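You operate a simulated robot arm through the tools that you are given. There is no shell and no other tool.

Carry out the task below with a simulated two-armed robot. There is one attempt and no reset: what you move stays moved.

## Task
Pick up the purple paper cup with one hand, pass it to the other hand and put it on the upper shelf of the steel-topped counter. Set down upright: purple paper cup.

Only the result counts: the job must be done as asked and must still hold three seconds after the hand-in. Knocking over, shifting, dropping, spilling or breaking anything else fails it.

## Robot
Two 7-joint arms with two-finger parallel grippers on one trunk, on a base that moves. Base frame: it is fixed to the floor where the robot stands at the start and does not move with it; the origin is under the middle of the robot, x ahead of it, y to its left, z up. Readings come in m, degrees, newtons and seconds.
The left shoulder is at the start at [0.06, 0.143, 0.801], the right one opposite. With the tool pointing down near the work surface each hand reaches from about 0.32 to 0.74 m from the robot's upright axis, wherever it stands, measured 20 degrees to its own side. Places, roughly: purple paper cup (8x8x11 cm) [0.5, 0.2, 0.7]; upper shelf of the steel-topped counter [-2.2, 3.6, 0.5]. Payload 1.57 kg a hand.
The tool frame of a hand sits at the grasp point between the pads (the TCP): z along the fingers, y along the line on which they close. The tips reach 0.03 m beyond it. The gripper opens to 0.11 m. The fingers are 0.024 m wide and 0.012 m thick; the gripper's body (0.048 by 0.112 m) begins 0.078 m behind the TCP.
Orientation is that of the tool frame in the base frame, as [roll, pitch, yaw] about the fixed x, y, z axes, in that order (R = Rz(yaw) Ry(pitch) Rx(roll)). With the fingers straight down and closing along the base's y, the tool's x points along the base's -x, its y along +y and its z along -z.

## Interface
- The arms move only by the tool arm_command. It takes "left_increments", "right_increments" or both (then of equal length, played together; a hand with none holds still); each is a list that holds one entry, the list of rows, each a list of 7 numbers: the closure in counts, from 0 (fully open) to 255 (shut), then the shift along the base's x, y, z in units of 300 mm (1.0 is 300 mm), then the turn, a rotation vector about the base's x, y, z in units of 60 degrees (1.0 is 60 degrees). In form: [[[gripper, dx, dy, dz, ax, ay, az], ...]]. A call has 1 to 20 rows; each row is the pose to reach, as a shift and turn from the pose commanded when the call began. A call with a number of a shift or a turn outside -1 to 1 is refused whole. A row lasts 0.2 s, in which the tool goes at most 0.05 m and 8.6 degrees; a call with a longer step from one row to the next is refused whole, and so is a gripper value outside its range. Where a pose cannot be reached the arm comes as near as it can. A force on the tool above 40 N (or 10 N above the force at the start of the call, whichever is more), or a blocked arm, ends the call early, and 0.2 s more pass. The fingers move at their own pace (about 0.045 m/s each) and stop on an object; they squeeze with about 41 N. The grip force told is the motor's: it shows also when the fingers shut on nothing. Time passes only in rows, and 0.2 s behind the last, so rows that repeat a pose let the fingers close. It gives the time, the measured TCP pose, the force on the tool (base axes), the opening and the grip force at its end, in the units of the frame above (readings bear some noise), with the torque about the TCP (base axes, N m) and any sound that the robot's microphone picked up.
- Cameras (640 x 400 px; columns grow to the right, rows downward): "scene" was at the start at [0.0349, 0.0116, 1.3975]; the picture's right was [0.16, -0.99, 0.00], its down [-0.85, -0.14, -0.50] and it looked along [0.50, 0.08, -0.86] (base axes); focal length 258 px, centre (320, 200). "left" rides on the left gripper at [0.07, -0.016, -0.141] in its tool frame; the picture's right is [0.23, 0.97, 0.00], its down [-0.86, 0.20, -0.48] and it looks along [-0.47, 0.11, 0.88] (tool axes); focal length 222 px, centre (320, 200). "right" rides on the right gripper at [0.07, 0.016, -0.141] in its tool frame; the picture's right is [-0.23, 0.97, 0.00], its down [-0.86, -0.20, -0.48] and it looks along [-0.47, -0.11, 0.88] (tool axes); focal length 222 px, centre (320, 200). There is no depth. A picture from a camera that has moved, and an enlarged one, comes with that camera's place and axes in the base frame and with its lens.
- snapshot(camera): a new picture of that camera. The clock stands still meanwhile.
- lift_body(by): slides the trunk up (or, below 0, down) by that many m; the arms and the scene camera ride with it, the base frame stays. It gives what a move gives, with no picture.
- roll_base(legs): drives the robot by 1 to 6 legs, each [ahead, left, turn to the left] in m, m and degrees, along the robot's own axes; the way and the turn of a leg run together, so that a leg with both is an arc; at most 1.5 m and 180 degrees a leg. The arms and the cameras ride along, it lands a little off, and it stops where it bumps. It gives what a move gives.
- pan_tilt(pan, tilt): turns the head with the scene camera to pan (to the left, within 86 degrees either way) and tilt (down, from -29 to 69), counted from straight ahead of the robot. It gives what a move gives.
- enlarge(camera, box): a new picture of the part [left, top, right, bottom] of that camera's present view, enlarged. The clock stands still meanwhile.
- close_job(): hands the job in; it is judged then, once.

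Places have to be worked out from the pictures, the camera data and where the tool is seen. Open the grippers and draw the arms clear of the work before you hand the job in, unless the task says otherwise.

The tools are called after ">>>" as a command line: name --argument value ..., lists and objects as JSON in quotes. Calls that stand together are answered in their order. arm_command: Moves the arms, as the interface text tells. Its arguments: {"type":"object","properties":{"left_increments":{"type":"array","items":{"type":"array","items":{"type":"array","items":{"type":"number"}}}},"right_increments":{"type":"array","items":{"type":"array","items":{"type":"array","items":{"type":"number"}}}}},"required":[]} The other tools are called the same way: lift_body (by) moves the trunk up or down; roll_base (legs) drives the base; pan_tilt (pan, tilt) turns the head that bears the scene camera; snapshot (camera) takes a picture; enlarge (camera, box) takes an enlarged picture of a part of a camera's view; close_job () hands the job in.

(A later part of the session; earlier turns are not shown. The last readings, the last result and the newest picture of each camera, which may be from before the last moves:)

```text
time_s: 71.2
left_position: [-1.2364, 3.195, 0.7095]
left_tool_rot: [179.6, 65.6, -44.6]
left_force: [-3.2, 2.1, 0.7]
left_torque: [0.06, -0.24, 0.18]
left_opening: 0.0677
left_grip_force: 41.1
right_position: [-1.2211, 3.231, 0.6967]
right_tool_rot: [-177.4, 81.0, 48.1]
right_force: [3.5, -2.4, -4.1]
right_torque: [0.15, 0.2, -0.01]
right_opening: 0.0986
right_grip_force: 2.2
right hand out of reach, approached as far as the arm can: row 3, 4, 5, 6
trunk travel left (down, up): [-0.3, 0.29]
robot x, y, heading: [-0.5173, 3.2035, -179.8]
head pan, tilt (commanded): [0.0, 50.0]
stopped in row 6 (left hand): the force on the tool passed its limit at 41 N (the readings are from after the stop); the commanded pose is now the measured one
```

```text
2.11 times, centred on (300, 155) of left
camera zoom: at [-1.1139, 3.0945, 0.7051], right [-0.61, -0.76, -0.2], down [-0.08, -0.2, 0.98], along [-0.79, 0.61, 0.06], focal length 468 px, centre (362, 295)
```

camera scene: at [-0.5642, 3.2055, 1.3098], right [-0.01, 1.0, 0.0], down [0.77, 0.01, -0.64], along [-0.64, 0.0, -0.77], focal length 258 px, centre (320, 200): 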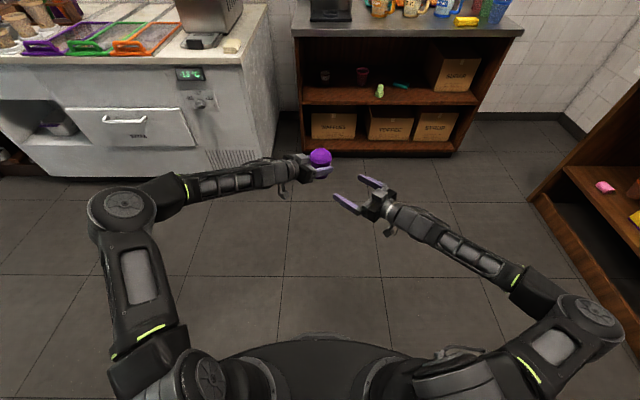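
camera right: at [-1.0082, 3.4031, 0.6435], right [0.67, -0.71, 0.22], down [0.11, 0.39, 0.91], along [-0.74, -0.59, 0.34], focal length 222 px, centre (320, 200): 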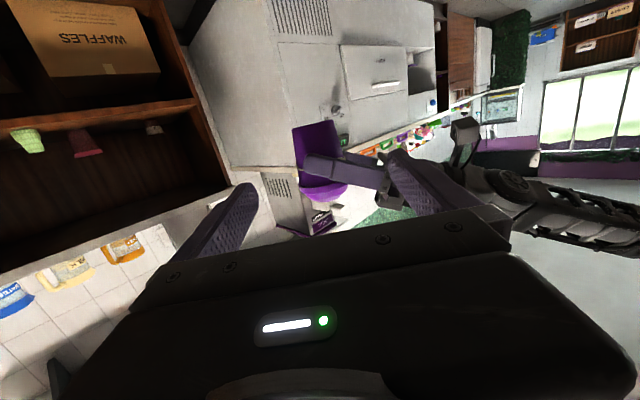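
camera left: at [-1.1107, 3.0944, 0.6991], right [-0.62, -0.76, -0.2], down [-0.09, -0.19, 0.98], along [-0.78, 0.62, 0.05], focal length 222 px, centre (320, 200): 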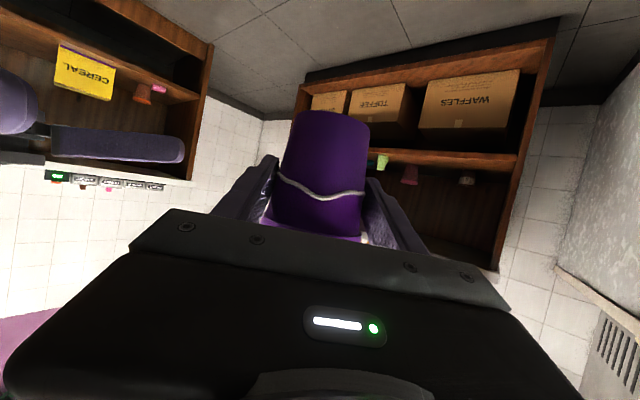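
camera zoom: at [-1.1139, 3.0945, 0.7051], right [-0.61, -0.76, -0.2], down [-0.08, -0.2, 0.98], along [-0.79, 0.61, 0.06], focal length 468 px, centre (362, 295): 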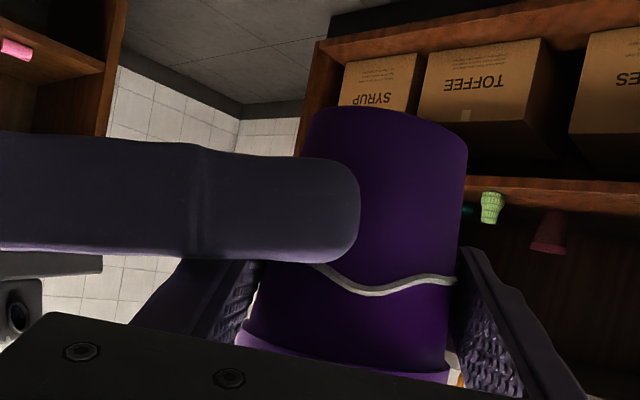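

The right arm ran out of reach part way, rode about 2 cm too high, and its finger pressed against the left finger; the cup is still held unchanged. I back the right hand out to its waiting pose, which it reached well before.

>>> arm_command --right_increments '[[[35, 0.0535, 0.0431, -0.006, 0, 0, 0], [35, 0.107, 0.0861, -0.0107, 0, 0, 0], [35, 0.1605, 0.1292, -0.0107, 0, 0, 0], [35, 0.214, 0.1722, -0.0107, 0, 0, 0], [35, 0.2675, 0.2153, -0.0107, 0, 0, 0], [35, 0.321, 0.2583, -0.0107, 0, 0, 0], [35, 0.321, 0.2583, -0.0107, 0, 0, 0]]]'

>>> snapshot --camera "right"

>>> snapshot --camera "left"

>>> snapshot --camera "scene"

```text
time_s: 72.8
left_position: [-1.2361, 3.1945, 0.7093]
left_tool_rot: [179.5, 65.6, -44.7]
left_force: [-0.1, 0.7, -2.1]
left_torque: [-0.03, -0.01, 0.02]
left_opening: 0.0676
left_grip_force: 40.9
right_position: [-1.1253, 3.3082, 0.6932]
right_tool_rot: [-177.1, 80.8, 48.3]
right_force: [0.0, 0.6, 0.2]
right_torque: [0.03, 0.02, 0.0]
right_opening: 0.095
right_grip_force: 0.0
trunk travel left (down, up): [-0.3, 0.29]
robot x, y, heading: [-0.513, 3.2077, -179.5]
head pan, tilt (commanded): [0.0, 50.0]
```

```text
taken
camera right: at [-1.0086, 3.4045, 0.6455], right [0.67, -0.71, 0.22], down [0.1, 0.38, 0.92], along [-0.74, -0.6, 0.32], focal length 222 px, centre (320, 200)
```

right: 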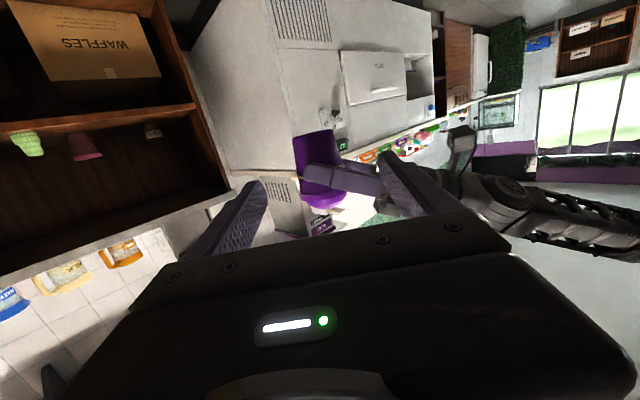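

```text
taken
camera left: at [-1.1138, 3.0942, 0.7048], right [-0.61, -0.76, -0.2], down [-0.08, -0.2, 0.98], along [-0.79, 0.61, 0.06], focal length 222 px, centre (320, 200)
```

left: 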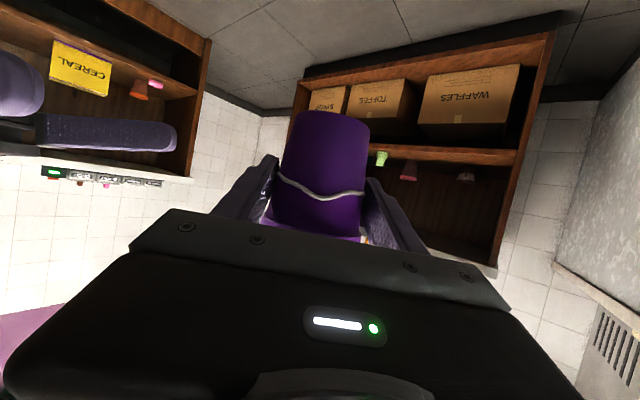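

```text
taken
camera scene: at [-0.5641, 3.2056, 1.3097], right [-0.01, 1.0, 0.0], down [0.77, 0.01, -0.64], along [-0.64, 0.0, -0.77], focal length 258 px, centre (320, 200)
```

scene: 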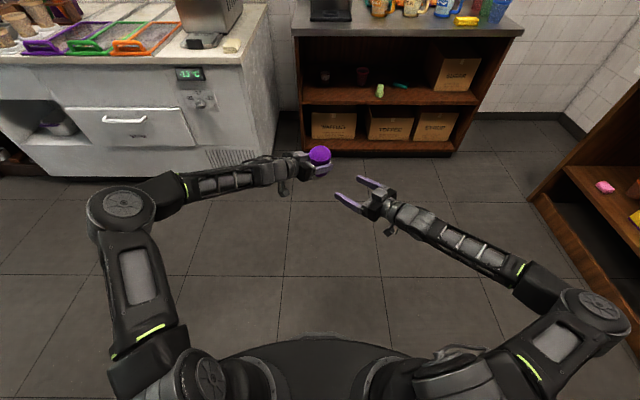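

The hands are apart again and the cup sits unchanged in the left hand. Now I do it the other way round: the right hand stays at its reachable waiting pose and the left carries the cup to it, first half of the way while I watch the reach.

>>> arm_command --left_increments '[[[255, 0.0622, 0.0582, 0.0067, 0, 0, 0], [255, 0.1243, 0.1164, 0.0133, 0, 0, 0], [255, 0.1865, 0.1747, 0.02, 0, 0, 0], [255, 0.1865, 0.1747, 0.02, 0, 0, 0]]]'

>>> enlarge --camera "right" --box '[200, 60, 460, 260]'

>>> enlarge --camera "scene" --box '[270, 120, 430, 225]'

```text
time_s: 73.8
left_position: [-1.1829, 3.2481, 0.7129]
left_tool_rot: [179.5, 65.6, -44.8]
left_force: [-0.2, -0.1, -3.0]
left_torque: [-0.07, -0.01, -0.03]
left_opening: 0.0678
left_grip_force: 40.8
right_position: [-1.1249, 3.3081, 0.6928]
right_tool_rot: [-177.2, 80.9, 48.2]
right_force: [-0.1, 0.0, 0.6]
right_torque: [0.0, 0.03, 0.0]
right_opening: 0.095
right_grip_force: 0.0
trunk travel left (down, up): [-0.3, 0.29]
robot x, y, heading: [-0.5148, 3.2054, -180.0]
head pan, tilt (commanded): [0.0, 50.0]
```

```text
2.00 times, centred on (330, 160) of right
camera zoom: at [-1.0088, 3.4044, 0.6454], right [0.67, -0.71, 0.22], down [0.1, 0.38, 0.92], along [-0.74, -0.6, 0.32], focal length 444 px, centre (300, 280)
```

zoom: 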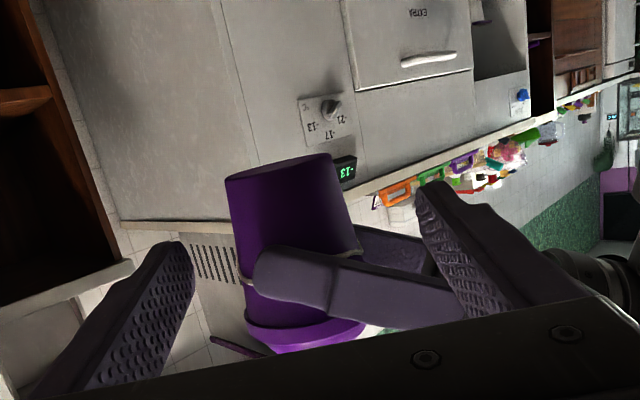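

```text
3.81 times, centred on (350, 172) of scene
camera zoom: at [-0.5641, 3.2056, 1.3097], right [-0.01, 1.0, 0.0], down [0.77, 0.01, -0.64], along [-0.64, 0.0, -0.77], focal length 984 px, centre (206, 305)
```

zoom: 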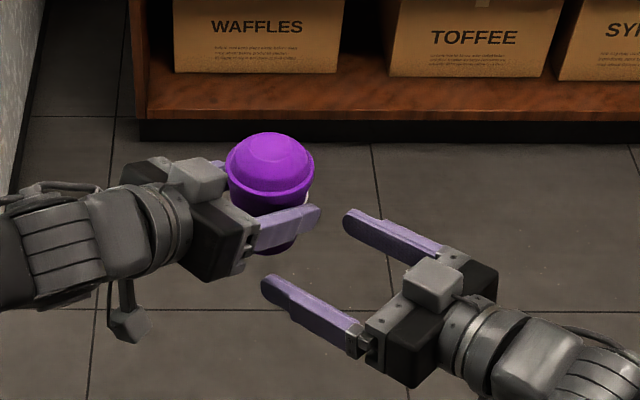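

Left reach is fine here. From the right camera the cup is about 5 mm off my finger midline, so I correct for that in the remaining move, raise the cup a little for finger clearance, and finish bringing it between the right fingers.

>>> arm_command --left_increments '[[[255, 0.0491, 0.0413, 0.0083, 0, 0, 0], [255, 0.0982, 0.0825, 0.0167, 0, 0, 0], [255, 0.1472, 0.1238, 0.025, 0, 0, 0], [255, 0.1963, 0.165, 0.025, 0, 0, 0], [255, 0.1963, 0.165, 0.025, 0, 0, 0]]]'

>>> enlarge --camera "right" --box '[200, 60, 460, 260]'

>>> enlarge --camera "scene" --box '[290, 120, 410, 205]'

>>> enlarge --camera "left" --box '[160, 60, 440, 250]'

```text
time_s: 75.0
left_position: [-1.1226, 3.2962, 0.721]
left_tool_rot: [179.4, 65.6, -44.7]
left_force: [-0.3, 0.0, -2.2]
left_torque: [0.0, 0.01, 0.0]
left_opening: 0.0676
left_grip_force: 40.9
right_position: [-1.125, 3.3083, 0.6942]
right_tool_rot: [-177.2, 80.8, 48.2]
right_force: [0.1, -0.4, 0.3]
right_torque: [-0.01, 0.03, 0.02]
right_opening: 0.0948
right_grip_force: 0.1
trunk travel left (down, up): [-0.3, 0.29]
robot x, y, heading: [-0.5145, 3.2012, -179.5]
head pan, tilt (commanded): [0.0, 50.0]
```

```text
2.00 times, centred on (330, 160) of right
camera zoom: at [-1.0088, 3.4044, 0.6454], right [0.67, -0.71, 0.22], down [0.1, 0.38, 0.92], along [-0.74, -0.6, 0.32], focal length 444 px, centre (300, 280)
```

zoom: 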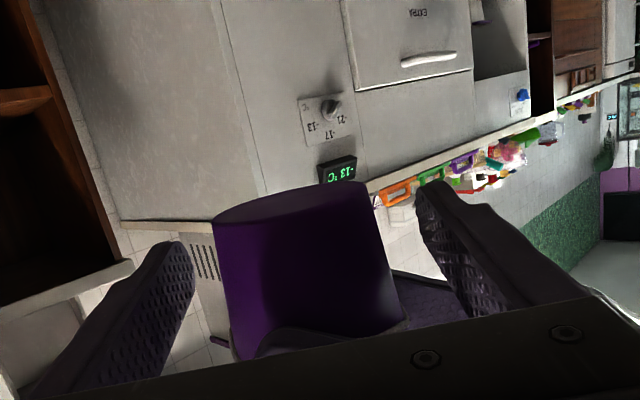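

```text
4.71 times, centred on (350, 162) of scene
camera zoom: at [-0.5641, 3.2057, 1.3097], right [-0.01, 1.0, 0.0], down [0.77, 0.01, -0.64], along [-0.64, 0.0, -0.77], focal length 1215 px, centre (179, 376)
```

zoom: 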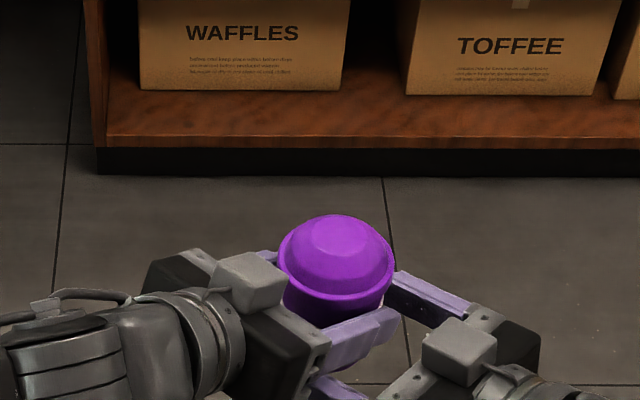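

```text
2.11 times, centred on (300, 155) of left
camera zoom: at [-0.9996, 3.1961, 0.7177], right [-0.61, -0.76, -0.2], down [-0.08, -0.2, 0.98], along [-0.79, 0.61, 0.06], focal length 468 px, centre (362, 295)
```

zoom: 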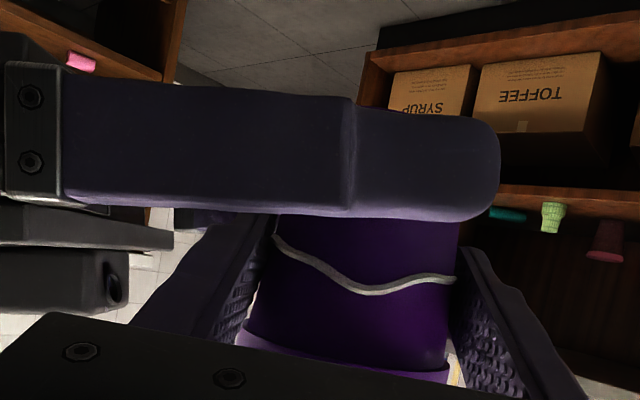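

Both hands are in place with no contact forces, and the right view shows the cup centred between the fingers, which are about 2.2 cm above its base. I close the right gripper on the cup while the left still holds it.

>>> arm_command --right_increments '[[[80, 0, 0, 0, 0, 0, 0], [100, 0, 0, 0, 0, 0, 0], [120, 0, 0, 0, 0, 0, 0], [150, 0, 0, 0, 0, 0, 0], [200, 0, 0, 0, 0, 0, 0], [255, 0, 0, 0, 0, 0, 0], [255, 0, 0, 0, 0, 0, 0], [255, 0, 0, 0, 0, 0, 0]]]'

>>> enlarge --camera "right" --box '[200, 60, 460, 260]'

>>> enlarge --camera "left" --box '[160, 60, 440, 250]'

>>> enlarge --camera "scene" --box '[290, 120, 410, 205]'

```text
time_s: 76.8
left_position: [-1.123, 3.2953, 0.7215]
left_tool_rot: [179.5, 65.5, -44.7]
left_force: [-2.1, 2.6, -3.0]
left_torque: [0.0, -0.05, 0.0]
left_opening: 0.0676
left_grip_force: 41.0
right_position: [-1.1262, 3.3089, 0.6927]
right_tool_rot: [-177.3, 81.0, 48.2]
right_force: [3.5, -1.7, 1.2]
right_torque: [0.08, 0.06, 0.01]
right_opening: 0.0619
right_grip_force: 40.9
trunk travel left (down, up): [-0.3, 0.29]
robot x, y, heading: [-0.5127, 3.2032, -179.5]
head pan, tilt (commanded): [0.0, 50.0]
```

```text
2.00 times, centred on (330, 160) of right
camera zoom: at [-1.0087, 3.4042, 0.6455], right [0.67, -0.71, 0.22], down [0.1, 0.38, 0.92], along [-0.74, -0.6, 0.32], focal length 444 px, centre (300, 280)
```

zoom: 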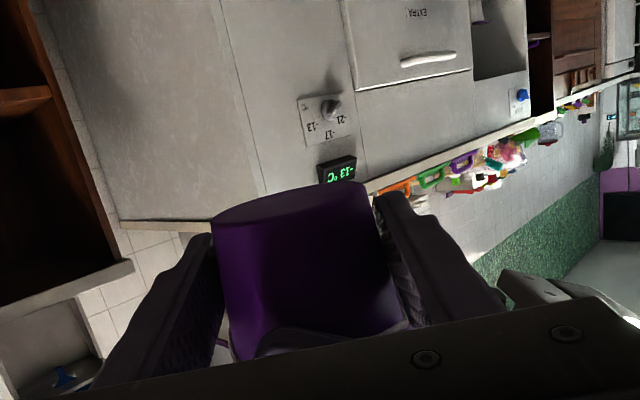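

```text
2.11 times, centred on (300, 155) of left
camera zoom: at [-0.9998, 3.196, 0.7177], right [-0.61, -0.76, -0.2], down [-0.08, -0.2, 0.98], along [-0.79, 0.61, 0.06], focal length 468 px, centre (362, 295)
```

zoom: 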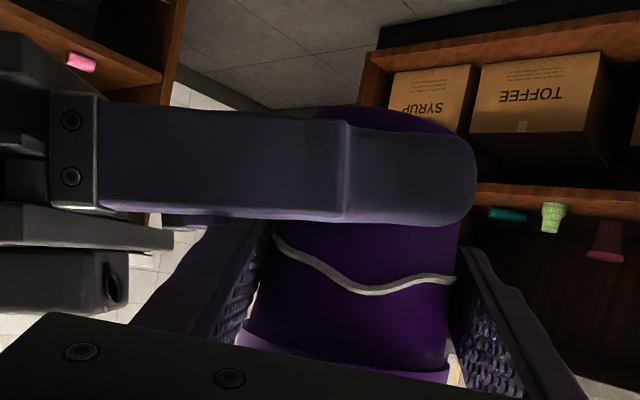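

```text
4.71 times, centred on (350, 162) of scene
camera zoom: at [-0.5641, 3.2056, 1.3097], right [-0.01, 1.0, 0.0], down [0.77, 0.01, -0.64], along [-0.64, 0.0, -0.77], focal length 1215 px, centre (179, 376)
```

zoom: 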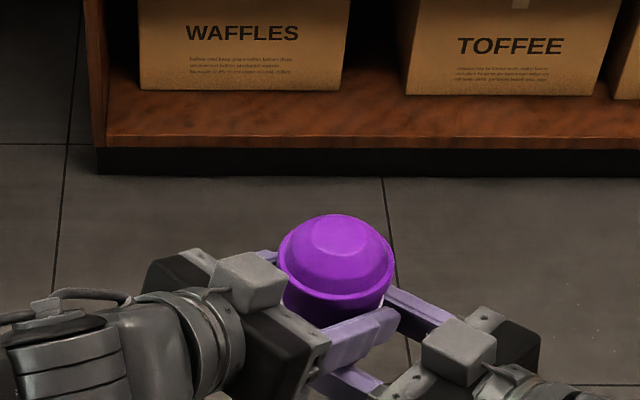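

The right hand now grips the cup at 62 mm with 41 N, and the side forces are small. I open the left gripper to release it.

>>> arm_command --left_increments '[[[200, 0, 0, 0, 0, 0, 0], [120, 0, 0, 0, 0, 0, 0], [70, 0, 0, 0, 0, 0, 0], [35, 0, 0, 0, 0, 0, 0], [35, 0, 0, 0, 0, 0, 0], [35, 0, 0, 0, 0, 0, 0]]]'

>>> enlarge --camera "left" --box '[160, 60, 440, 250]'

>>> enlarge --camera "right" --box '[200, 60, 460, 260]'

>>> enlarge --camera "scene" --box '[290, 120, 410, 205]'

```text
time_s: 78.2
left_position: [-1.1228, 3.2963, 0.7216]
left_tool_rot: [179.5, 65.6, -44.7]
left_force: [0.3, -0.6, 1.3]
left_torque: [0.04, -0.01, 0.0]
left_opening: 0.0949
left_grip_force: 0.0
right_position: [-1.1267, 3.3087, 0.6932]
right_tool_rot: [-177.2, 80.9, 48.2]
right_force: [0.1, 0.0, -0.1]
right_torque: [0.0, -0.02, 0.0]
right_opening: 0.0621
right_grip_force: 40.8
trunk travel left (down, up): [-0.3, 0.29]
robot x, y, heading: [-0.5137, 3.2028, -179.5]
head pan, tilt (commanded): [0.0, 50.0]
```

```text
2.11 times, centred on (300, 155) of left
camera zoom: at [-0.9998, 3.196, 0.7177], right [-0.61, -0.76, -0.2], down [-0.08, -0.2, 0.98], along [-0.79, 0.61, 0.06], focal length 468 px, centre (362, 295)
```

zoom: 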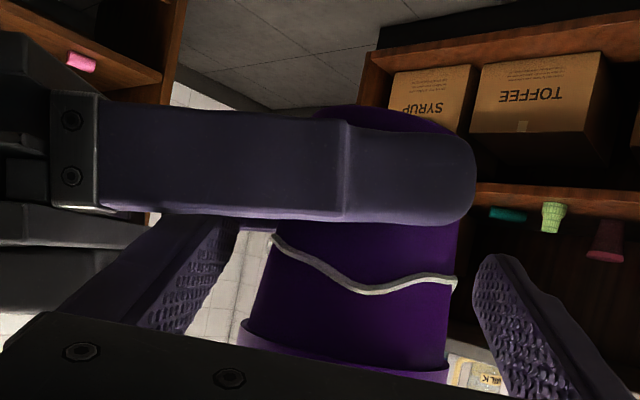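

```text
2.00 times, centred on (330, 160) of right
camera zoom: at [-1.0088, 3.4045, 0.6454], right [0.67, -0.71, 0.22], down [0.1, 0.38, 0.92], along [-0.74, -0.6, 0.32], focal length 444 px, centre (300, 280)
```

zoom: 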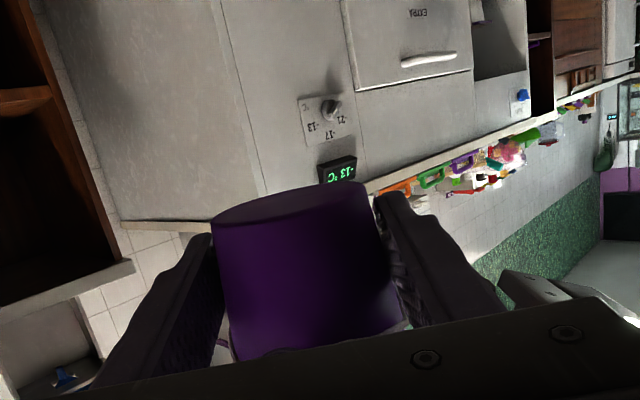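

```text
4.71 times, centred on (350, 162) of scene
camera zoom: at [-0.5641, 3.2056, 1.3097], right [-0.01, 1.0, 0.0], down [0.77, 0.01, -0.64], along [-0.64, 0.0, -0.77], focal length 1215 px, centre (179, 376)
```

zoom: 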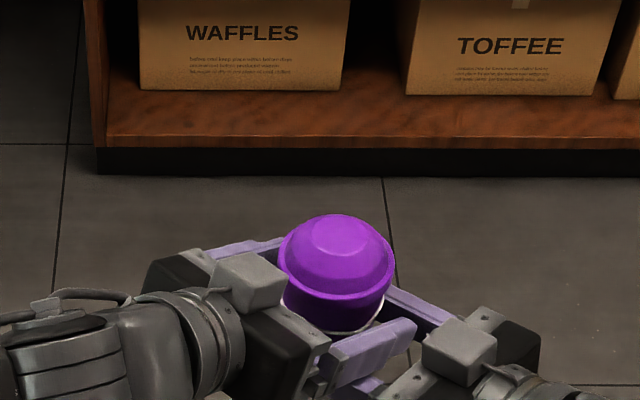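

The cup stayed put in the right hand. I withdraw the left hand 0.09 m straight back along its fingers so they clear the lid.

>>> arm_command --left_increments '[[[35, 0.0392, -0.0381, 0.0248, 0, 0, 0], [35, 0.0784, -0.0761, 0.0496, 0, 0, 0], [35, 0.1176, -0.1142, 0.0744, 0, 0, 0], [35, 0.1568, -0.1523, 0.0991, 0, 0, 0], [35, 0.196, -0.1903, 0.1239, 0, 0, 0], [35, 0.196, -0.1903, 0.1239, 0, 0, 0]]]'

>>> snapshot --camera "scene"

>>> snapshot --camera "left"

>>> snapshot --camera "right"

```text
time_s: 79.6
left_position: [-1.0639, 3.2361, 0.7595]
left_tool_rot: [179.5, 65.6, -44.8]
left_force: [0.5, 0.8, -0.9]
left_torque: [-0.01, 0.02, -0.02]
left_opening: 0.095
left_grip_force: 0.0
right_position: [-1.1266, 3.3087, 0.6922]
right_tool_rot: [-177.2, 80.9, 48.2]
right_force: [-0.9, 0.6, 0.2]
right_torque: [0.02, -0.03, 0.01]
right_opening: 0.0621
right_grip_force: 40.6
trunk travel left (down, up): [-0.3, 0.29]
robot x, y, heading: [-0.512, 3.2061, -179.5]
head pan, tilt (commanded): [0.0, 50.0]
```

```text
taken
camera scene: at [-0.564, 3.2055, 1.3097], right [-0.01, 1.0, 0.0], down [0.77, 0.01, -0.64], along [-0.64, 0.0, -0.77], focal length 258 px, centre (320, 200)
```

scene: 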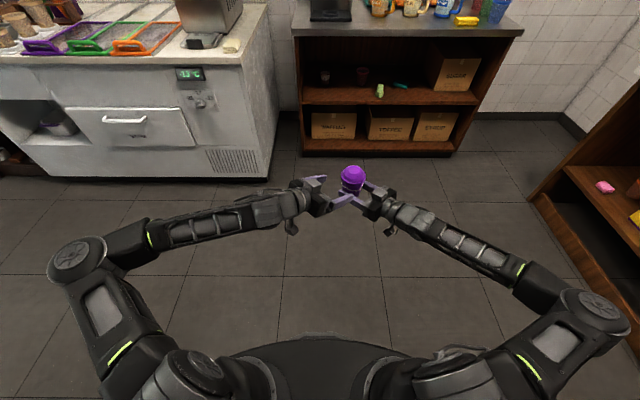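

```text
taken
camera left: at [-0.941, 3.1367, 0.7565], right [-0.61, -0.76, -0.2], down [-0.08, -0.2, 0.98], along [-0.79, 0.61, 0.06], focal length 222 px, centre (320, 200)
```

left: 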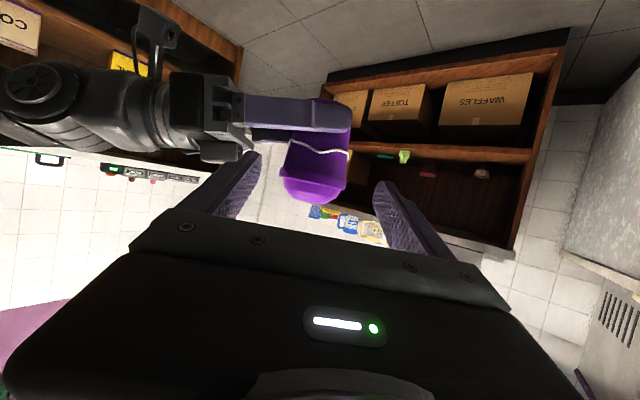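

```text
taken
camera right: at [-1.0087, 3.4044, 0.6454], right [0.67, -0.71, 0.22], down [0.1, 0.38, 0.92], along [-0.74, -0.6, 0.32], focal length 222 px, centre (320, 200)
```

right: 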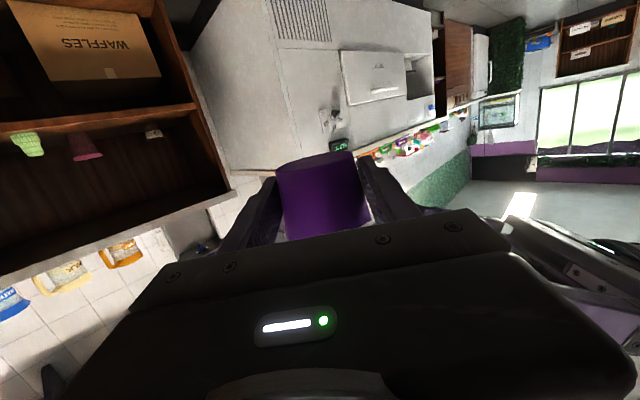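

The right hand alone holds the cup. I move the left hand up and away to the robot's left before turning it straight.

>>> arm_command --left_increments '[[[35, 0, -0.08, 0.04, 0, 0, 0], [35, 0, -0.2, 0.08, 0, 0, 0], [35, 0, -0.33, 0.12, 0, 0, 0], [35, 0, -0.46, 0.16, 0, 0, 0.125], [35, 0, -0.59, 0.2, 0, 0, 0.25], [35, 0, -0.7, 0.24, 0, 0, 0.375], [35, 0, -0.75, 0.28, 0, 0, 0.5], [35, 0, -0.8, 0.3, 0, 0, 0.625], [35, 0, -0.8, 0.3, 0, 0, 0.75], [35, 0, -0.8, 0.3, 0, 0, 0.75]]]'

>>> snapshot --camera "scene"

```text
time_s: 81.8
left_position: [-1.0622, 2.999, 0.8503]
left_tool_rot: [179.6, 65.5, 0.4]
left_force: [-0.9, 0.4, -0.6]
left_torque: [-0.02, -0.01, -0.01]
left_opening: 0.0947
left_grip_force: 0.0
right_position: [-1.1252, 3.3093, 0.6927]
right_tool_rot: [-177.2, 80.9, 48.2]
right_force: [0.4, -0.5, -0.2]
right_torque: [0.01, 0.0, 0.01]
right_opening: 0.0621
right_grip_force: 40.9
trunk travel left (down, up): [-0.3, 0.29]
robot x, y, heading: [-0.5161, 3.2058, -179.9]
head pan, tilt (commanded): [0.0, 50.0]
```

```text
taken
camera scene: at [-0.5641, 3.2057, 1.3097], right [-0.01, 1.0, 0.0], down [0.77, 0.01, -0.64], along [-0.64, 0.0, -0.77], focal length 258 px, centre (320, 200)
```

scene: 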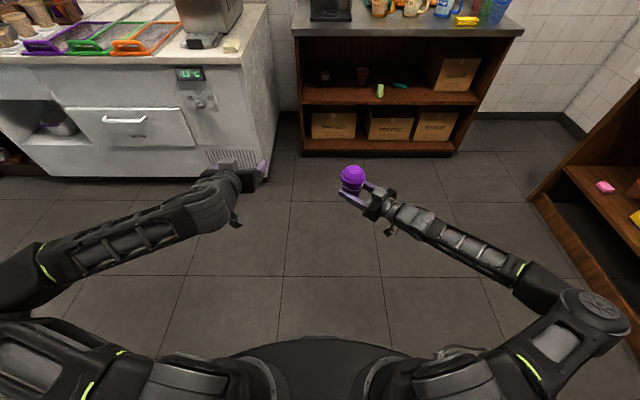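

The left hand is clear. I fold it back near its starting stance, fingers down, so that it stays away from the freezer when I drive in.

>>> arm_command --left_increments '[[[35, 0.03, -0.0125, 0.02, 0, -0.125, 0], [35, 0.08, -0.025, 0.04, 0, -0.25, 0], [35, 0.16, -0.0375, 0.06, 0, -0.375, 0], [35, 0.26, -0.05, 0.08, 0, -0.5, 0], [35, 0.37, -0.0625, 0.1, 0, -0.625, 0], [35, 0.49, -0.075, 0.12, 0, -0.75, 0], [35, 0.61, -0.0875, 0.14, 0, -0.875, 0], [35, 0.7, -0.1, 0.16, 0, -1.0, 0], [35, 0.7, -0.1, 0.16, 0, -1.0, 0]]]'

>>> pan_tilt --pan -8 --tilt 35

>>> snapshot --camera "scene"

>>> enlarge --camera "scene" --box '[270, 80, 490, 230]'

```text
time_s: 83.8
left_position: [-0.8769, 2.9719, 0.8721]
left_tool_rot: [179.3, 5.5, 0.1]
left_force: [-0.1, 1.2, -0.2]
left_torque: [0.02, -0.02, 0.02]
left_opening: 0.0951
left_grip_force: 0.1
left hand out of reach, approached as far as the arm can: row 8, 9
right_position: [-1.1255, 3.3074, 0.6923]
right_tool_rot: [-177.3, 80.9, 48.1]
right_force: [-0.6, -0.1, -0.5]
right_torque: [-0.01, -0.03, 0.0]
right_opening: 0.0621
right_grip_force: 41.3
trunk travel left (down, up): [-0.3, 0.29]
robot x, y, heading: [-0.5217, 3.2032, -179.6]
head pan, tilt (commanded): [0.0, 50.0]
```

```text
time_s: 84.6
left_position: [-0.8766, 2.972, 0.8726]
left_tool_rot: [179.3, 5.6, 0.1]
left_force: [0.3, -0.1, 0.1]
left_torque: [-0.03, 0.02, 0.03]
left_opening: 0.0948
left_grip_force: 0.1
right_position: [-1.1258, 3.3078, 0.6926]
right_tool_rot: [-177.2, 80.9, 48.2]
right_force: [0.3, -0.6, -0.2]
right_torque: [0.02, -0.02, -0.03]
right_opening: 0.0618
right_grip_force: 41.2
trunk travel left (down, up): [-0.3, 0.29]
robot x, y, heading: [-0.513, 3.2015, -179.6]
head pan, tilt (commanded): [-8.0, 35.0]
```

```text
taken
camera scene: at [-0.5743, 3.2177, 1.3314], right [0.13, 0.99, 0.0], down [0.57, -0.08, -0.82], along [-0.81, 0.11, -0.57], focal length 258 px, centre (320, 200)
```

scene: 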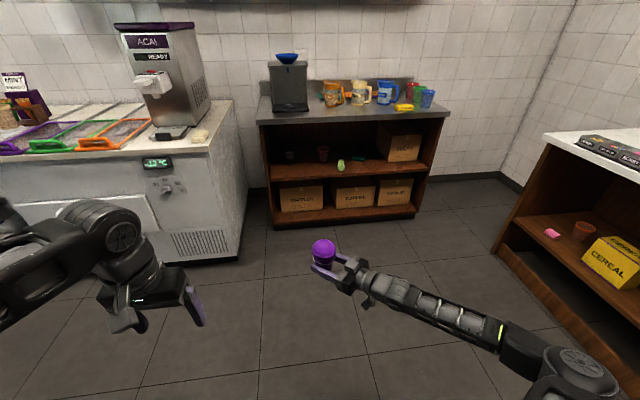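

```text
2.67 times, centred on (380, 155) of scene
camera zoom: at [-0.5743, 3.2177, 1.3314], right [0.13, 0.99, 0.0], down [0.57, -0.08, -0.82], along [-0.81, 0.11, -0.57], focal length 688 px, centre (160, 320)
```

zoom: 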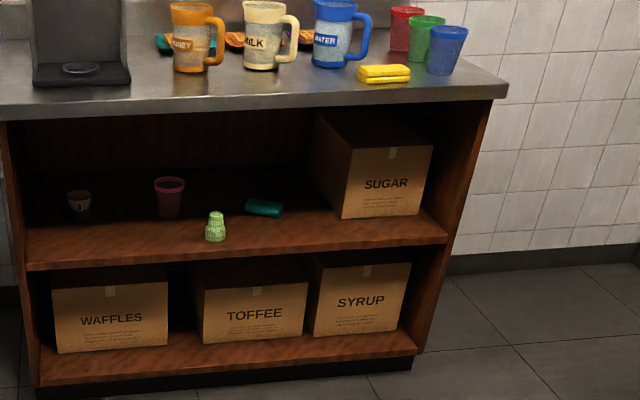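

Triangulating from two views puts the upper shelf at z about 0.484 with its front edge near x = -2.065; the steel top is at 0.86, so there is about 0.35 m of height. I turn the right hand straight toward the counter and extend it slightly, keeping the cup level.

>>> arm_command --right_increments '[[[255, -0.0606, 0.0261, 0, 0, 0, -0.1262], [255, -0.1211, 0.0522, 0, 0, 0, -0.2523], [255, -0.1817, 0.0783, 0, 0, 0, -0.3785], [255, -0.2422, 0.1044, 0, 0, 0, -0.5047], [255, -0.3028, 0.1306, 0, 0, 0, -0.6308], [255, -0.3633, 0.1567, 0, 0, 0, -0.757], [255, -0.3633, 0.1567, 0, 0, 0, -0.757], [255, -0.3633, 0.1567, 0, 0, 0, -0.757]]]'

>>> snapshot --camera "right"

>>> snapshot --camera "scene"

```text
time_s: 86.4
left_position: [-0.8757, 2.9714, 0.873]
left_tool_rot: [179.2, 5.6, 0.1]
left_force: [-0.8, -0.5, -0.6]
left_torque: [0.01, -0.01, 0.03]
left_opening: 0.095
left_grip_force: 0.1
right_position: [-1.2587, 3.387, 0.7762]
right_tool_rot: [180.0, 75.4, 2.0]
right_force: [0.1, 0.3, -2.6]
right_torque: [-0.01, -0.04, -0.01]
right_opening: 0.0623
right_grip_force: 41.1
right hand out of reach, approached as far as the arm can: row 2, 3, 4, 5, 6, 7, 8
trunk travel left (down, up): [-0.3, 0.29]
robot x, y, heading: [-0.5142, 3.207, -179.6]
head pan, tilt (commanded): [-8.0, 35.0]
```

```text
taken
camera right: at [-1.1045, 3.3758, 0.744], right [-0.02, -0.98, 0.22], down [0.24, 0.21, 0.95], along [-0.97, 0.07, 0.23], focal length 222 px, centre (320, 200)
```

right: 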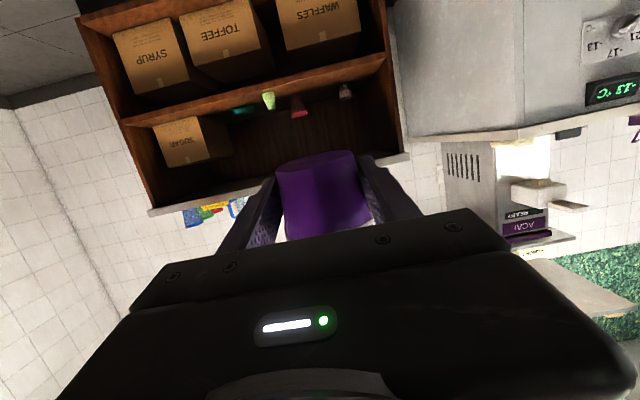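

```text
taken
camera scene: at [-0.5743, 3.2179, 1.3315], right [0.13, 0.99, 0.0], down [0.57, -0.08, -0.82], along [-0.81, 0.11, -0.57], focal length 258 px, centre (320, 200)
```

scene: 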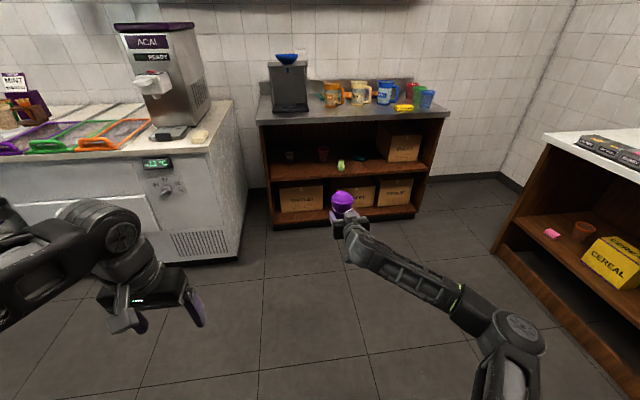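

The arm could not hold that pose: the hand ended 8 cm higher and the cup leans about 5°. A lower shoulder should make the flat reach possible, so I lower the trunk by 0.28 m, still well in front of the counter.

>>> lift_body --by -0.28

>>> snapshot --camera "scene"

```text
time_s: 89.2
left_position: [-0.8762, 2.972, 0.5915]
left_tool_rot: [179.2, 5.6, 0.2]
left_force: [0.0, 0.1, -0.4]
left_torque: [-0.01, 0.02, 0.0]
left_opening: 0.0951
left_grip_force: 0.1
right_position: [-1.2584, 3.3861, 0.4958]
right_tool_rot: [-179.9, 75.4, 2.2]
right_force: [0.0, 0.5, -2.7]
right_torque: [0.0, -0.05, 0.02]
right_opening: 0.0618
right_grip_force: 41.1
trunk travel left (down, up): [-0.02, 0.57]
robot x, y, heading: [-0.5159, 3.204, -179.7]
head pan, tilt (commanded): [-8.0, 35.0]
```

```text
taken
camera scene: at [-0.5743, 3.2178, 1.0515], right [0.13, 0.99, 0.0], down [0.57, -0.08, -0.82], along [-0.81, 0.11, -0.57], focal length 258 px, centre (320, 200)
```

scene: 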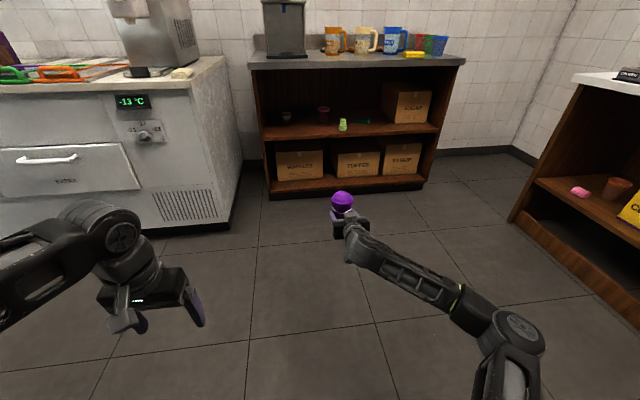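

The hand is now at z = 0.496 with the shoulder low. I extend it 5 cm forward and 5 cm up and correct the 5° tilt and 2° yaw so the cup stands level.

>>> arm_command --right_increments '[[[255, -0.0417, 0, 0.0417, 0, 0.0225, -0.009], [255, -0.0833, 0, 0.0833, 0, 0.045, -0.0175], [255, -0.125, 0, 0.125, 0, 0.0675, -0.026], [255, -0.1667, 0, 0.1667, 0, 0.09, -0.035], [255, -0.1667, 0, 0.1667, 0, 0.09, -0.035], [255, -0.1667, 0, 0.1667, 0, 0.09, -0.035]]]'

>>> snapshot --camera "right"

>>> enlarge --camera "scene" --box '[240, 50, 480, 250]'

```text
time_s: 90.6
left_position: [-0.8755, 2.9717, 0.5925]
left_tool_rot: [179.3, 5.7, 0.1]
left_force: [-0.5, 0.2, -0.8]
left_torque: [0.02, 0.05, 0.02]
left_opening: 0.095
left_grip_force: 0.0
right_position: [-1.2977, 3.4029, 0.5519]
right_tool_rot: [-179.6, 80.2, 0.7]
right_force: [0.5, -0.1, -2.4]
right_torque: [0.02, -0.02, 0.03]
right_opening: 0.0621
right_grip_force: 40.6
right hand out of reach, approached as far as the arm can: row 3, 4, 5, 6
trunk travel left (down, up): [-0.02, 0.57]
robot x, y, heading: [-0.5174, 3.2017, -180.1]
head pan, tilt (commanded): [-8.0, 35.0]
```

```text
taken
camera right: at [-1.1464, 3.3883, 0.5073], right [-0.03, -0.97, 0.22], down [0.32, 0.2, 0.92], along [-0.95, 0.1, 0.31], focal length 222 px, centre (320, 200)
```

right: 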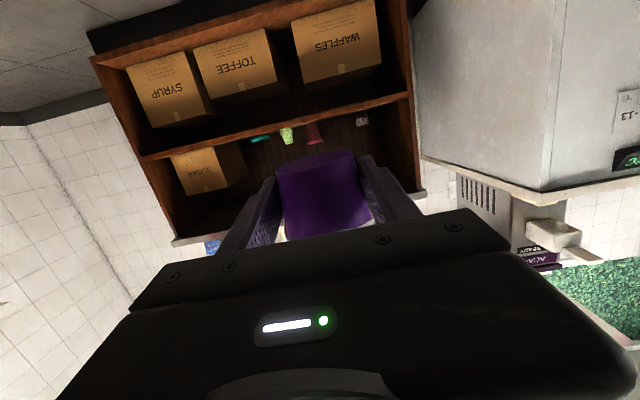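

```text
2.00 times, centred on (360, 150) of scene
camera zoom: at [-0.5743, 3.2178, 1.0514], right [0.13, 0.99, 0.0], down [0.57, -0.08, -0.82], along [-0.81, 0.11, -0.57], focal length 516 px, centre (240, 300)
```

zoom: 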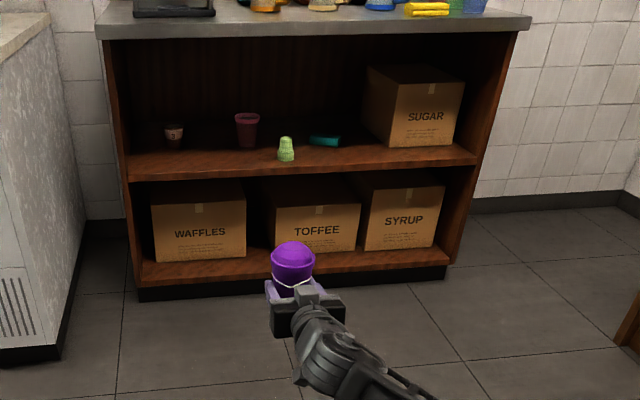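

The hand is nearly level now but still at the edge of its reach when pointing straight. Pointing somewhat left was fine before, so I turn it 25° to the left and lower it to z = 0.51 to test that pose in free space.

>>> arm_command --right_increments '[[[255, 0.0272, -0.0358, -0.035, 0, 0.0025, 0.1042], [255, 0.0545, -0.0715, -0.07, 0, 0.005, 0.2083], [255, 0.0817, -0.1073, -0.105, 0, 0.0075, 0.3125], [255, 0.109, -0.143, -0.14, 0, 0.01, 0.4167], [255, 0.109, -0.143, -0.14, 0, 0.01, 0.4167], [255, 0.109, -0.143, -0.14, 0, 0.01, 0.4167]]]'

>>> snapshot --camera "right"

>>> enlarge --camera "scene" --box '[240, 50, 480, 250]'

```text
time_s: 92.0
left_position: [-0.8766, 2.9716, 0.5911]
left_tool_rot: [179.3, 5.7, 0.2]
left_force: [0.4, 0.2, -0.3]
left_torque: [-0.03, 0.01, 0.03]
left_opening: 0.0949
left_grip_force: 0.0
right_position: [-1.2666, 3.3591, 0.5107]
right_tool_rot: [-178.3, 81.4, 26.6]
right_force: [0.0, -0.1, -2.3]
right_torque: [0.0, -0.03, 0.03]
right_opening: 0.0621
right_grip_force: 41.1
trunk travel left (down, up): [-0.02, 0.57]
robot x, y, heading: [-0.516, 3.2059, -179.9]
head pan, tilt (commanded): [-8.0, 35.0]
```

```text
taken
camera right: at [-1.1242, 3.4076, 0.463], right [0.38, -0.9, 0.22], down [0.23, 0.32, 0.92], along [-0.9, -0.3, 0.33], focal length 222 px, centre (320, 200)
```

right: 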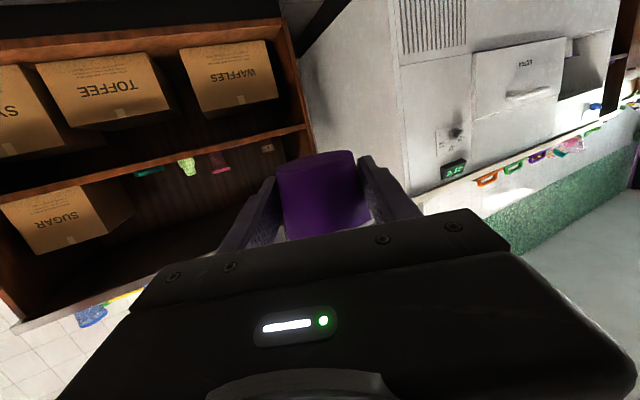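

```text
2.00 times, centred on (360, 150) of scene
camera zoom: at [-0.5743, 3.2178, 1.0514], right [0.13, 0.99, 0.0], down [0.57, -0.08, -0.82], along [-0.81, 0.11, -0.57], focal length 516 px, centre (240, 300)
```

zoom: 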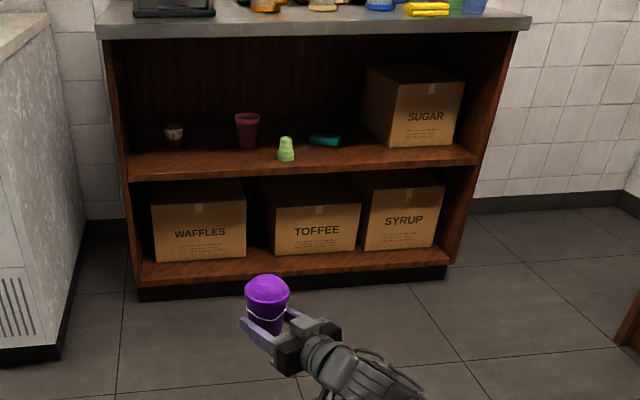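

That pose is reached exactly, with the cup level within about half a degree. I take close-ups of the shelf's left front from this low camera to refine its height and edge.

>>> enlarge --camera "scene" --box '[290, 90, 390, 150]'

>>> enlarge --camera "scene" --box '[240, 90, 340, 150]'

>>> enlarge --camera "scene" --box '[345, 175, 405, 225]'

```text
6.40 times, centred on (340, 120) of scene
camera zoom: at [-0.5743, 3.2178, 1.0514], right [0.13, 0.99, 0.0], down [0.57, -0.08, -0.82], along [-0.81, 0.11, -0.57], focal length 1652 px, centre (192, 712)
```

zoom: 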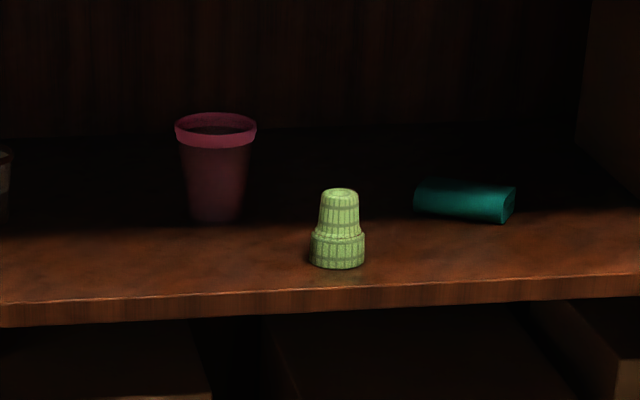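

```text
6.40 times, centred on (290, 120) of scene
camera zoom: at [-0.5743, 3.2178, 1.0514], right [0.13, 0.99, 0.0], down [0.57, -0.08, -0.82], along [-0.81, 0.11, -0.57], focal length 1652 px, centre (512, 712)
```

zoom: 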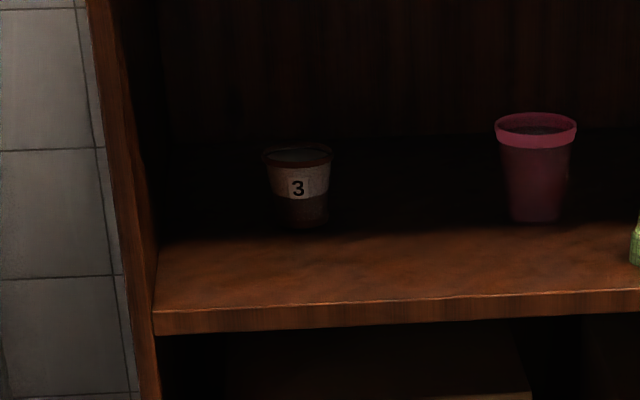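

```text
8.00 times, centred on (375, 200) of scene
camera zoom: at [-0.5743, 3.2178, 1.0514], right [0.13, 0.99, 0.0], down [0.57, -0.08, -0.82], along [-0.81, 0.11, -0.57], focal length 2065 px, centre (-120, 200)
```

zoom: 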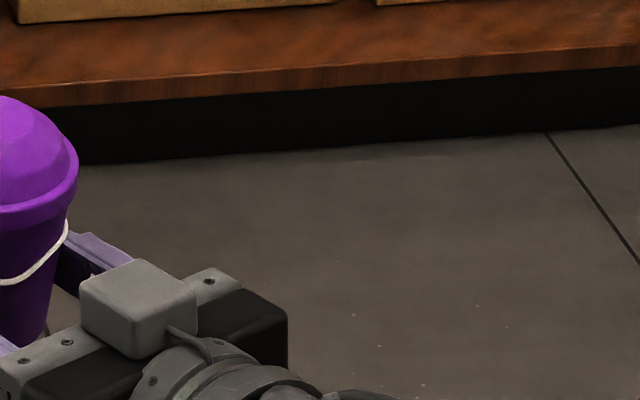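

To pin down the shelf height I raise the trunk by 0.30 m for a clean vertical parallax and take the same close-ups again.

>>> lift_body --by 0.3

>>> enlarge --camera "scene" --box '[240, 130, 340, 190]'

>>> enlarge --camera "scene" --box '[290, 130, 390, 190]'

```text
time_s: 95.0
left_position: [-0.8768, 2.9717, 0.8917]
left_tool_rot: [179.3, 5.6, 0.1]
left_force: [0.3, 0.1, 0.2]
left_torque: [-0.01, 0.04, 0.01]
left_opening: 0.0947
left_grip_force: 0.0
right_position: [-1.2667, 3.3596, 0.8109]
right_tool_rot: [-178.4, 81.4, 26.6]
right_force: [-0.8, 0.1, -3.0]
right_torque: [0.06, 0.0, -0.02]
right_opening: 0.062
right_grip_force: 40.9
trunk travel left (down, up): [-0.32, 0.27]
robot x, y, heading: [-0.516, 3.2034, -179.6]
head pan, tilt (commanded): [-8.0, 35.0]
```

```text
6.40 times, centred on (290, 160) of scene
camera zoom: at [-0.5745, 3.2178, 1.3514], right [0.13, 0.99, 0.0], down [0.57, -0.08, -0.82], along [-0.81, 0.11, -0.57], focal length 1652 px, centre (512, 456)
```

zoom: 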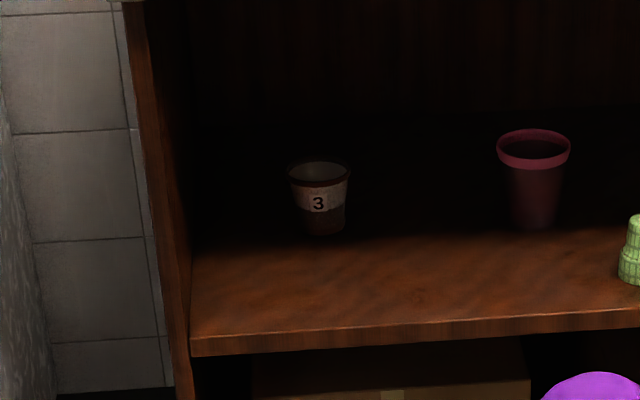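

```text
6.40 times, centred on (340, 160) of scene
camera zoom: at [-0.5745, 3.2178, 1.3514], right [0.13, 0.99, 0.0], down [0.57, -0.08, -0.82], along [-0.81, 0.11, -0.57], focal length 1652 px, centre (192, 456)
```

zoom: 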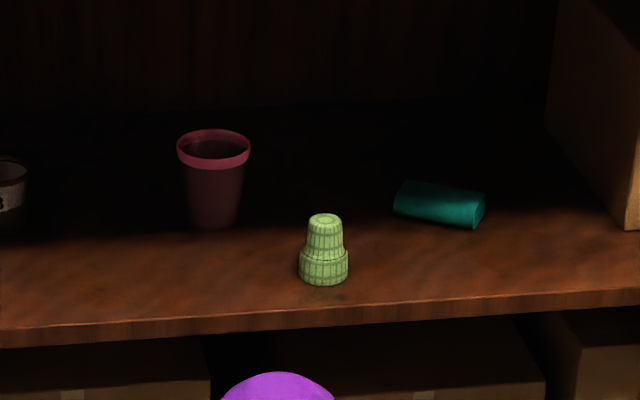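

Both features agree on a shelf height of z = 0.486 and a front edge at x = -2.053. I aim to set the cup at about (-2.128, 3.34), lower the trunk so it travels about 3.5 cm above shelf level, and drive the first 0.62 m.

>>> lift_body --by -0.262

>>> roll_base --legs '[[0.62, 0.01, 0]]'

>>> pan_tilt --pan -12 --tilt 40

>>> snapshot --camera "scene"

>>> snapshot --camera "right"

>>> snapshot --camera "left"

```text
time_s: 97.7
left_position: [-0.8752, 2.9713, 0.6305]
left_tool_rot: [179.3, 5.6, 0.1]
left_force: [0.7, -0.2, 0.4]
left_torque: [-0.02, 0.02, 0.0]
left_opening: 0.095
left_grip_force: 0.1
right_position: [-1.2665, 3.3591, 0.5498]
right_tool_rot: [-178.4, 81.4, 26.7]
right_force: [-1.0, 0.5, -1.8]
right_torque: [0.0, 0.0, 0.0]
right_opening: 0.0621
right_grip_force: 40.9
trunk travel left (down, up): [-0.058, 0.532]
robot x, y, heading: [-0.5093, 3.2041, -179.5]
head pan, tilt (commanded): [-8.0, 35.0]
```

```text
time_s: 101.2
left_position: [-1.5012, 2.9543, 0.6298]
left_tool_rot: [179.3, 5.6, 0.5]
left_force: [0.2, 0.5, 0.3]
left_torque: [-0.01, 0.0, 0.04]
left_opening: 0.0949
left_grip_force: 0.0
right_position: [-1.8946, 3.3404, 0.55]
right_tool_rot: [-178.4, 81.4, 26.9]
right_force: [-0.3, -0.1, -3.1]
right_torque: [0.0, -0.01, 0.01]
right_opening: 0.0622
right_grip_force: 41.2
trunk travel left (down, up): [-0.058, 0.532]
robot x, y, heading: [-1.1423, 3.1931, -179.5]
head pan, tilt (commanded): [-8.0, 35.0]
```

```text
time_s: 101.9
left_position: [-1.5012, 2.9551, 0.6298]
left_tool_rot: [179.4, 5.6, 0.4]
left_force: [-0.1, -0.5, 0.2]
left_torque: [-0.01, -0.03, 0.02]
left_opening: 0.0947
left_grip_force: 0.0
right_position: [-1.8936, 3.3405, 0.5501]
right_tool_rot: [-178.4, 81.4, 26.7]
right_force: [-0.8, 0.0, -1.8]
right_torque: [0.06, 0.01, -0.01]
right_opening: 0.0619
right_grip_force: 40.7
trunk travel left (down, up): [-0.058, 0.532]
robot x, y, heading: [-1.1431, 3.1882, -179.3]
head pan, tilt (commanded): [-12.0, 40.0]
```

```text
taken
camera scene: at [-1.1969, 3.2074, 1.0819], right [0.2, 0.98, 0.0], down [0.63, -0.13, -0.77], along [-0.75, 0.15, -0.64], focal length 258 px, centre (320, 200)
```

scene: 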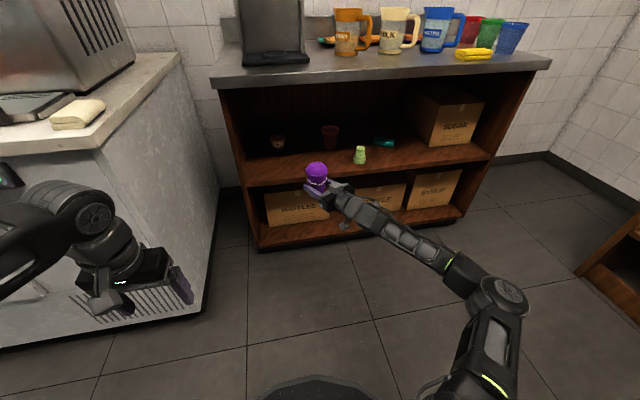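

```text
taken
camera right: at [-1.7516, 3.3891, 0.501], right [0.39, -0.9, 0.22], down [0.23, 0.32, 0.92], along [-0.89, -0.3, 0.33], focal length 222 px, centre (320, 200)
```

right: 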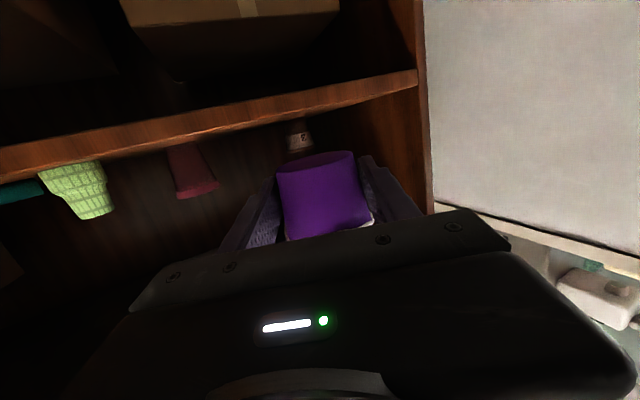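

```text
taken
camera left: at [-1.4196, 2.9717, 0.7649], right [0.23, -0.97, -0.01], down [-0.8, -0.2, 0.56], along [-0.55, -0.12, -0.83], focal length 222 px, centre (320, 200)
```

left: 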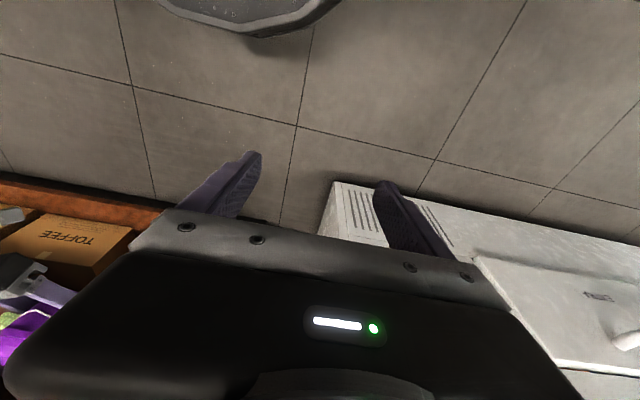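

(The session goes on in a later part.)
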